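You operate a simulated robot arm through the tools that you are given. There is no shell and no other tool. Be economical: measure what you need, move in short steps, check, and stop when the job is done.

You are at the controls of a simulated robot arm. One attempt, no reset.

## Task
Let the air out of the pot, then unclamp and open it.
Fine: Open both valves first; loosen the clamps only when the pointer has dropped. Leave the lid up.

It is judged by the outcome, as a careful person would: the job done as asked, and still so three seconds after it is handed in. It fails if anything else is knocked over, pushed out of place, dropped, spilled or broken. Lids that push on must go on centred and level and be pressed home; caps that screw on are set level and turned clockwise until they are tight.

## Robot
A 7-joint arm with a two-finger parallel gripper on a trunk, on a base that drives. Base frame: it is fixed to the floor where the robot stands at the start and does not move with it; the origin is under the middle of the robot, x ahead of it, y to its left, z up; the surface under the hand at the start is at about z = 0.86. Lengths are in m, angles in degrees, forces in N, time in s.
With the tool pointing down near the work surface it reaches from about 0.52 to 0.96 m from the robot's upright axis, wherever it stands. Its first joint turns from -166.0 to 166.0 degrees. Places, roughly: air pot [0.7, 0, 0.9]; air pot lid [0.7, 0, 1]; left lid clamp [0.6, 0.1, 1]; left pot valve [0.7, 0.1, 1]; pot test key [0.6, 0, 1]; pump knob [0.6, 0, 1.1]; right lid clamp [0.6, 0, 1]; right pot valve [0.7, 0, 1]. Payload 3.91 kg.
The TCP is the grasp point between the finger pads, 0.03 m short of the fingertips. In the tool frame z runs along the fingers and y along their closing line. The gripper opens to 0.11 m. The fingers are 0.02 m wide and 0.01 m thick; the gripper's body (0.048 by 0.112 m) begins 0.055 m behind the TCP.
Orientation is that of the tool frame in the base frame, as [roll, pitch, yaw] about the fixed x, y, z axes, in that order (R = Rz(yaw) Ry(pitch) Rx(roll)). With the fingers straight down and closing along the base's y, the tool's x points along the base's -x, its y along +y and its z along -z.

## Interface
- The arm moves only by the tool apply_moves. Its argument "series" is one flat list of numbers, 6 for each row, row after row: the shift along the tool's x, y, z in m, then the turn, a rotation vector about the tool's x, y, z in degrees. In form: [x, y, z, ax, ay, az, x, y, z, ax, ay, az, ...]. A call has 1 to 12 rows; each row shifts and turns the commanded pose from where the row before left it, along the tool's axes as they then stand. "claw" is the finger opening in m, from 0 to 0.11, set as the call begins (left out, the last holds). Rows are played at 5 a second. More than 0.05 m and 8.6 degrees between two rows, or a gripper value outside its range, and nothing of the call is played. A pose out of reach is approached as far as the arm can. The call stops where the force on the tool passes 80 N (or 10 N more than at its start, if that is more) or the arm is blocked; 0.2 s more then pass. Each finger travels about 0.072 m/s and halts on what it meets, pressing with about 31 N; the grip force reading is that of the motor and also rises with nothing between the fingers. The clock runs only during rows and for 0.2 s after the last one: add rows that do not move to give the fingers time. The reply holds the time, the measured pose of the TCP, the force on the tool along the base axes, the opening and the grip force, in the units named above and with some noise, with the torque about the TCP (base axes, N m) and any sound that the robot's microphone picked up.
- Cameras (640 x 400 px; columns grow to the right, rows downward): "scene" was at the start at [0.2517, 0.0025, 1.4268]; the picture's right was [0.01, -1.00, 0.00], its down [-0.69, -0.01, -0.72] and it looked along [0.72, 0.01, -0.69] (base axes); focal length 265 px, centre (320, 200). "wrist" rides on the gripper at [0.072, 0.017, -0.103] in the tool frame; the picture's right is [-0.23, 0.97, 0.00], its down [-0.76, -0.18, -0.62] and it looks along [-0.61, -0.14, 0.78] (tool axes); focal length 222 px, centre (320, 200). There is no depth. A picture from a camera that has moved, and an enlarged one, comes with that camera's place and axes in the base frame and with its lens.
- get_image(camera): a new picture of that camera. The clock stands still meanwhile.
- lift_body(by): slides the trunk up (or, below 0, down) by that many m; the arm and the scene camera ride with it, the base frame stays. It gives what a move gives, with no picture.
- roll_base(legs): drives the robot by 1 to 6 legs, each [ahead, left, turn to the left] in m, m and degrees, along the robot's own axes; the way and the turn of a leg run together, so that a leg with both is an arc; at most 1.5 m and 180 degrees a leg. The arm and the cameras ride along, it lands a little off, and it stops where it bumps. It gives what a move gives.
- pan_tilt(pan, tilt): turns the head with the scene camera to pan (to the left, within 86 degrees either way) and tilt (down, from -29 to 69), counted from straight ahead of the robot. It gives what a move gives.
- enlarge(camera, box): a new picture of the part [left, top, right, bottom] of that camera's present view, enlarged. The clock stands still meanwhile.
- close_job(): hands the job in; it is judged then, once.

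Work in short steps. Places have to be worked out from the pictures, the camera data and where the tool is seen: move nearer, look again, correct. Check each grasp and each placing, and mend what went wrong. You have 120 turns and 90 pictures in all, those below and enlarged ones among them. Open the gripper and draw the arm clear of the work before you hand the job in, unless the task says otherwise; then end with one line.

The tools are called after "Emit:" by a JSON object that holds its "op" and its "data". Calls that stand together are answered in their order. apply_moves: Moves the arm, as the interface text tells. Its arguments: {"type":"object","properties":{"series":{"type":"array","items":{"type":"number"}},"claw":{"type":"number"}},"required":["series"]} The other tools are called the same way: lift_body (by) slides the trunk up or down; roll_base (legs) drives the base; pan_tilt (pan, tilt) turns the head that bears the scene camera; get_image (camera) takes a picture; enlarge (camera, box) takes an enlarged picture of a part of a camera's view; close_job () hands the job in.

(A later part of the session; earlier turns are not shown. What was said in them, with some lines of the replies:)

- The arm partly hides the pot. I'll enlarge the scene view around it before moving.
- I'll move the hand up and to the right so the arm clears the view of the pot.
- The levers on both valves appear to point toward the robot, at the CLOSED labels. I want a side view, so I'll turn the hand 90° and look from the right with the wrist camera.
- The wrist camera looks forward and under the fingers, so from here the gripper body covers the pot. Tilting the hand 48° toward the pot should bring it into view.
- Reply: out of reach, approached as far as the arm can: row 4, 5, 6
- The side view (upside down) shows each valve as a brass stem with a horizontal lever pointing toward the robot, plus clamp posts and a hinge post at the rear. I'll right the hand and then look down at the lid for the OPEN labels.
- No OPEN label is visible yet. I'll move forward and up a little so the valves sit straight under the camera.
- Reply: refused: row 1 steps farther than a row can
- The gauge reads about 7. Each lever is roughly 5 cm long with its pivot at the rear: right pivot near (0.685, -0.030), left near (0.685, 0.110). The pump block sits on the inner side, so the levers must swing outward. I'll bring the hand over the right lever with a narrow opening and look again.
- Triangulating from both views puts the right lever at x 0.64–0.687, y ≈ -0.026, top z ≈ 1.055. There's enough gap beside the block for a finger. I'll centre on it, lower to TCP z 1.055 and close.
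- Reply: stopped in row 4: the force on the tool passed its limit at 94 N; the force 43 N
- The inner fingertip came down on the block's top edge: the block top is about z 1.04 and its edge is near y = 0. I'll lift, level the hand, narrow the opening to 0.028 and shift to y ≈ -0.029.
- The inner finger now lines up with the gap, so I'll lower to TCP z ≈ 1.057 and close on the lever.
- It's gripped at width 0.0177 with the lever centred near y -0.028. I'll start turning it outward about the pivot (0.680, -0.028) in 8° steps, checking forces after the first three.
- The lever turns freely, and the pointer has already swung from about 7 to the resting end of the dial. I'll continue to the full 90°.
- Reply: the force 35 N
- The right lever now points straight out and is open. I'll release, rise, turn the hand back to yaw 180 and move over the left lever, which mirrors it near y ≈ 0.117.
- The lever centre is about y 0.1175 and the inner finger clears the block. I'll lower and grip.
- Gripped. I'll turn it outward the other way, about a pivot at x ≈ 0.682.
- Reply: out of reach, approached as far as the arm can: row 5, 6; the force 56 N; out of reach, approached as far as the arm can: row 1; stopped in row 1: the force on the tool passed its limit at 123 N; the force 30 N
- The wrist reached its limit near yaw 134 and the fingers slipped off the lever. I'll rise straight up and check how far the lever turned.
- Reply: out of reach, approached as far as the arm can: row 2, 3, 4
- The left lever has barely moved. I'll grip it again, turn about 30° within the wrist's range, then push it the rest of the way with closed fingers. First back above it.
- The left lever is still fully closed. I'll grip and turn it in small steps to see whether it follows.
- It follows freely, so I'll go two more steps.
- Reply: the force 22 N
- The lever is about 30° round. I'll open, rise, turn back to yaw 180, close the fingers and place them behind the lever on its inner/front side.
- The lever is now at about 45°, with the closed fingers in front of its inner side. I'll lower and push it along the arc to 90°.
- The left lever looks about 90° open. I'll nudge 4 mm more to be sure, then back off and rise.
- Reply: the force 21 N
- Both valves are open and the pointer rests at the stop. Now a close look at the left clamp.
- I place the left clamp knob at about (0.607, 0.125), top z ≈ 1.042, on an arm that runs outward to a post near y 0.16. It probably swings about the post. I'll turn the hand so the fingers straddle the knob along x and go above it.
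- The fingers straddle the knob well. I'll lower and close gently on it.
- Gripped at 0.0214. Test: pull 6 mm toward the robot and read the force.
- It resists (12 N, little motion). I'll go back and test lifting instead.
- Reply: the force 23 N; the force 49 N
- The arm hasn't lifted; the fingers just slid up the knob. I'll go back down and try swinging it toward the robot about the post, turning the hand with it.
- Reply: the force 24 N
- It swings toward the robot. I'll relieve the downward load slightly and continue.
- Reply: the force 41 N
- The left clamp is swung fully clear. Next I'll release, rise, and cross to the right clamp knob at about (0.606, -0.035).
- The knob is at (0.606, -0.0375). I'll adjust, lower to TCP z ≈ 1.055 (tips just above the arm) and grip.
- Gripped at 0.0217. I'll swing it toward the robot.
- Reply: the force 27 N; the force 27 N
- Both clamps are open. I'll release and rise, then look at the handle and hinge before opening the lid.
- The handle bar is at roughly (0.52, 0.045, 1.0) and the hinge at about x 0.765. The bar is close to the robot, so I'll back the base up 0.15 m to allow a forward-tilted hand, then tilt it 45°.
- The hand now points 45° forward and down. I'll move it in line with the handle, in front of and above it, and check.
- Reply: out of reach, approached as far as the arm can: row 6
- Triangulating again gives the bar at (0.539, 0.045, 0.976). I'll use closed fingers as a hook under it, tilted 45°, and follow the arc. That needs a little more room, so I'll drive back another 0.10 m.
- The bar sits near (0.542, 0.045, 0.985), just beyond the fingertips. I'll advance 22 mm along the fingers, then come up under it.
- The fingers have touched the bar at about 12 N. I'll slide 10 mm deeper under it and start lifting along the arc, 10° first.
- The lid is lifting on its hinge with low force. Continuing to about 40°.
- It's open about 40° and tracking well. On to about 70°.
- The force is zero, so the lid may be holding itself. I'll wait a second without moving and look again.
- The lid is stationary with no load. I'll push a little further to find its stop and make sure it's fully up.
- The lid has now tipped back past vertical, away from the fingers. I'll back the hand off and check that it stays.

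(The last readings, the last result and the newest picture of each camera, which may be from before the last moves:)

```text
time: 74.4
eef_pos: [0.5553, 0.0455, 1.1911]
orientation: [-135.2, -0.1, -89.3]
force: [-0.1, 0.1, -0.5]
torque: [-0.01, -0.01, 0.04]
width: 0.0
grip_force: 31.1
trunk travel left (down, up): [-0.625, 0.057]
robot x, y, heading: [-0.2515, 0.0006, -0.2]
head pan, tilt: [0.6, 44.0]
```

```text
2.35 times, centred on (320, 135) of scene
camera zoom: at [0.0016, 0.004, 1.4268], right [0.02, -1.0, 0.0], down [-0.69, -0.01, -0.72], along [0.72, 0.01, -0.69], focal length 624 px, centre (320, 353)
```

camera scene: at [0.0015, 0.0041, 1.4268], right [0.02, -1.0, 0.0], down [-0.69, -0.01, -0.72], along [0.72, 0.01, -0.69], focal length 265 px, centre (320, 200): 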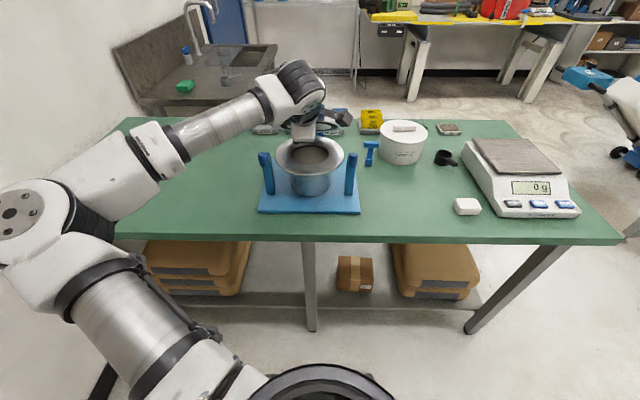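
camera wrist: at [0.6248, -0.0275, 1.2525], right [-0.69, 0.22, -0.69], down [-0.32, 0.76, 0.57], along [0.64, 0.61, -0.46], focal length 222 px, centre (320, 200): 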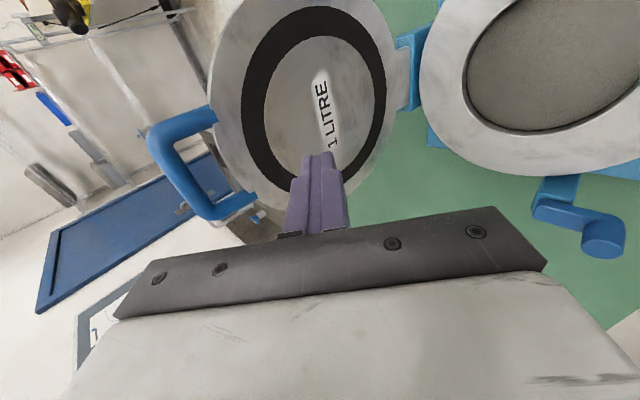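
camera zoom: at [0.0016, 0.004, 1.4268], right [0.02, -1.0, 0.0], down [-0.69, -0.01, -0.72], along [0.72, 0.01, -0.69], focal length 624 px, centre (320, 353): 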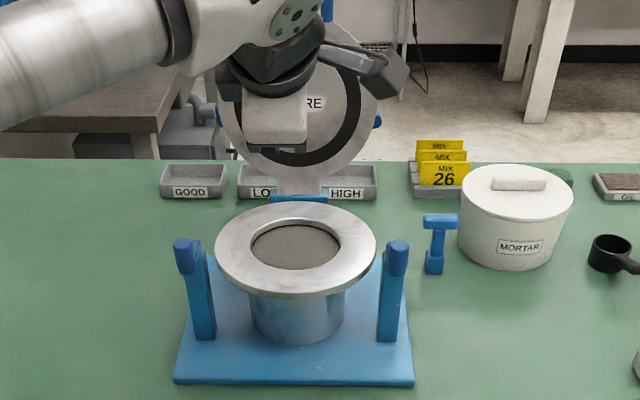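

The lid stays back. I'll open the gripper, draw the arm well clear to the right and do a final check.

Emit:
{"op": "apply_moves", "data": {"series": [0, -0.0, -0.04, 0, 0, 0, 0.03, 0, -0.03, 0, 0, 0, 0.045, 0, 0, 0, 0, 0, 0.045, 0, 0, 0, 0, 0, 0.045, 0, 0, 0, 0, 0, 0.045, 0, 0, 0, 0, 0, 0.045, 0, 0, 0, 0, 0, 0, 0, 0, 0, 0, 0], "claw": 0.06}}

Emit:
{"op": "get_image", "data": {"camera": "scene"}}

Emit:
{"op": "enlarge", "data": {"camera": "scene", "box": [220, 50, 420, 220]}}

```text
time: 76.2
eef_pos: [0.509, -0.2132, 1.2403]
orientation: [-135.2, 0.0, -89.2]
force: [-0.3, -0.8, 0.4]
torque: [0.01, -0.03, 0.03]
width: 0.0601
grip_force: 0.0
trunk travel left (down, up): [-0.625, 0.057]
robot x, y, heading: [-0.2496, 0.0027, 0.2]
head pan, tilt: [0.6, 44.0]
```

```text
24 pictures are left
camera scene: at [0.0015, 0.0046, 1.4268], right [0.02, -1.0, 0.0], down [-0.69, -0.01, -0.72], along [0.72, 0.01, -0.69], focal length 265 px, centre (320, 200)
```

scene: 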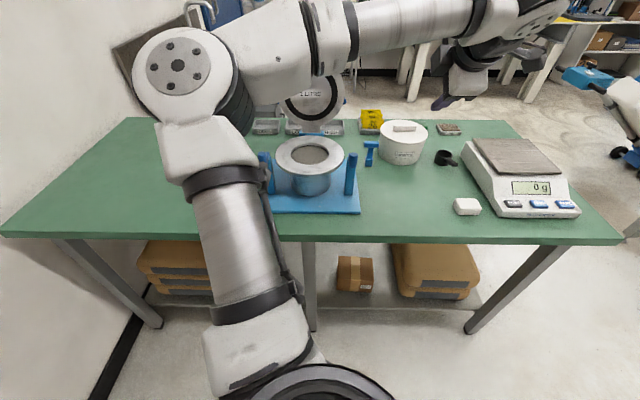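

```text
2.35 times, centred on (320, 135) of scene
camera zoom: at [0.0015, 0.0046, 1.4268], right [0.02, -1.0, 0.0], down [-0.69, -0.01, -0.72], along [0.72, 0.01, -0.69], focal length 624 px, centre (320, 353)
```

zoom: 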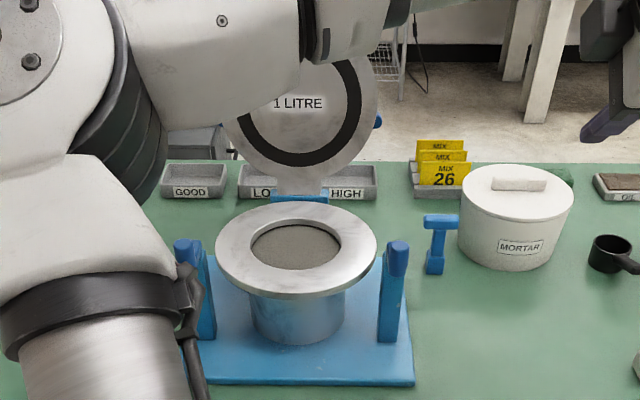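

The lid is up and stable, both clamps are swung clear, the valves were opened and the pointer had dropped before unclamping. Everything else is in place, the arm is clear and the gripper is open, so I'm handing in.

Emit:
{"op": "close_job", "data": {}}

```text
The job is handed in.
```

I opened both valves and the pointer dropped; then I swung both clamps clear and raised the lid, which stays up by itself.
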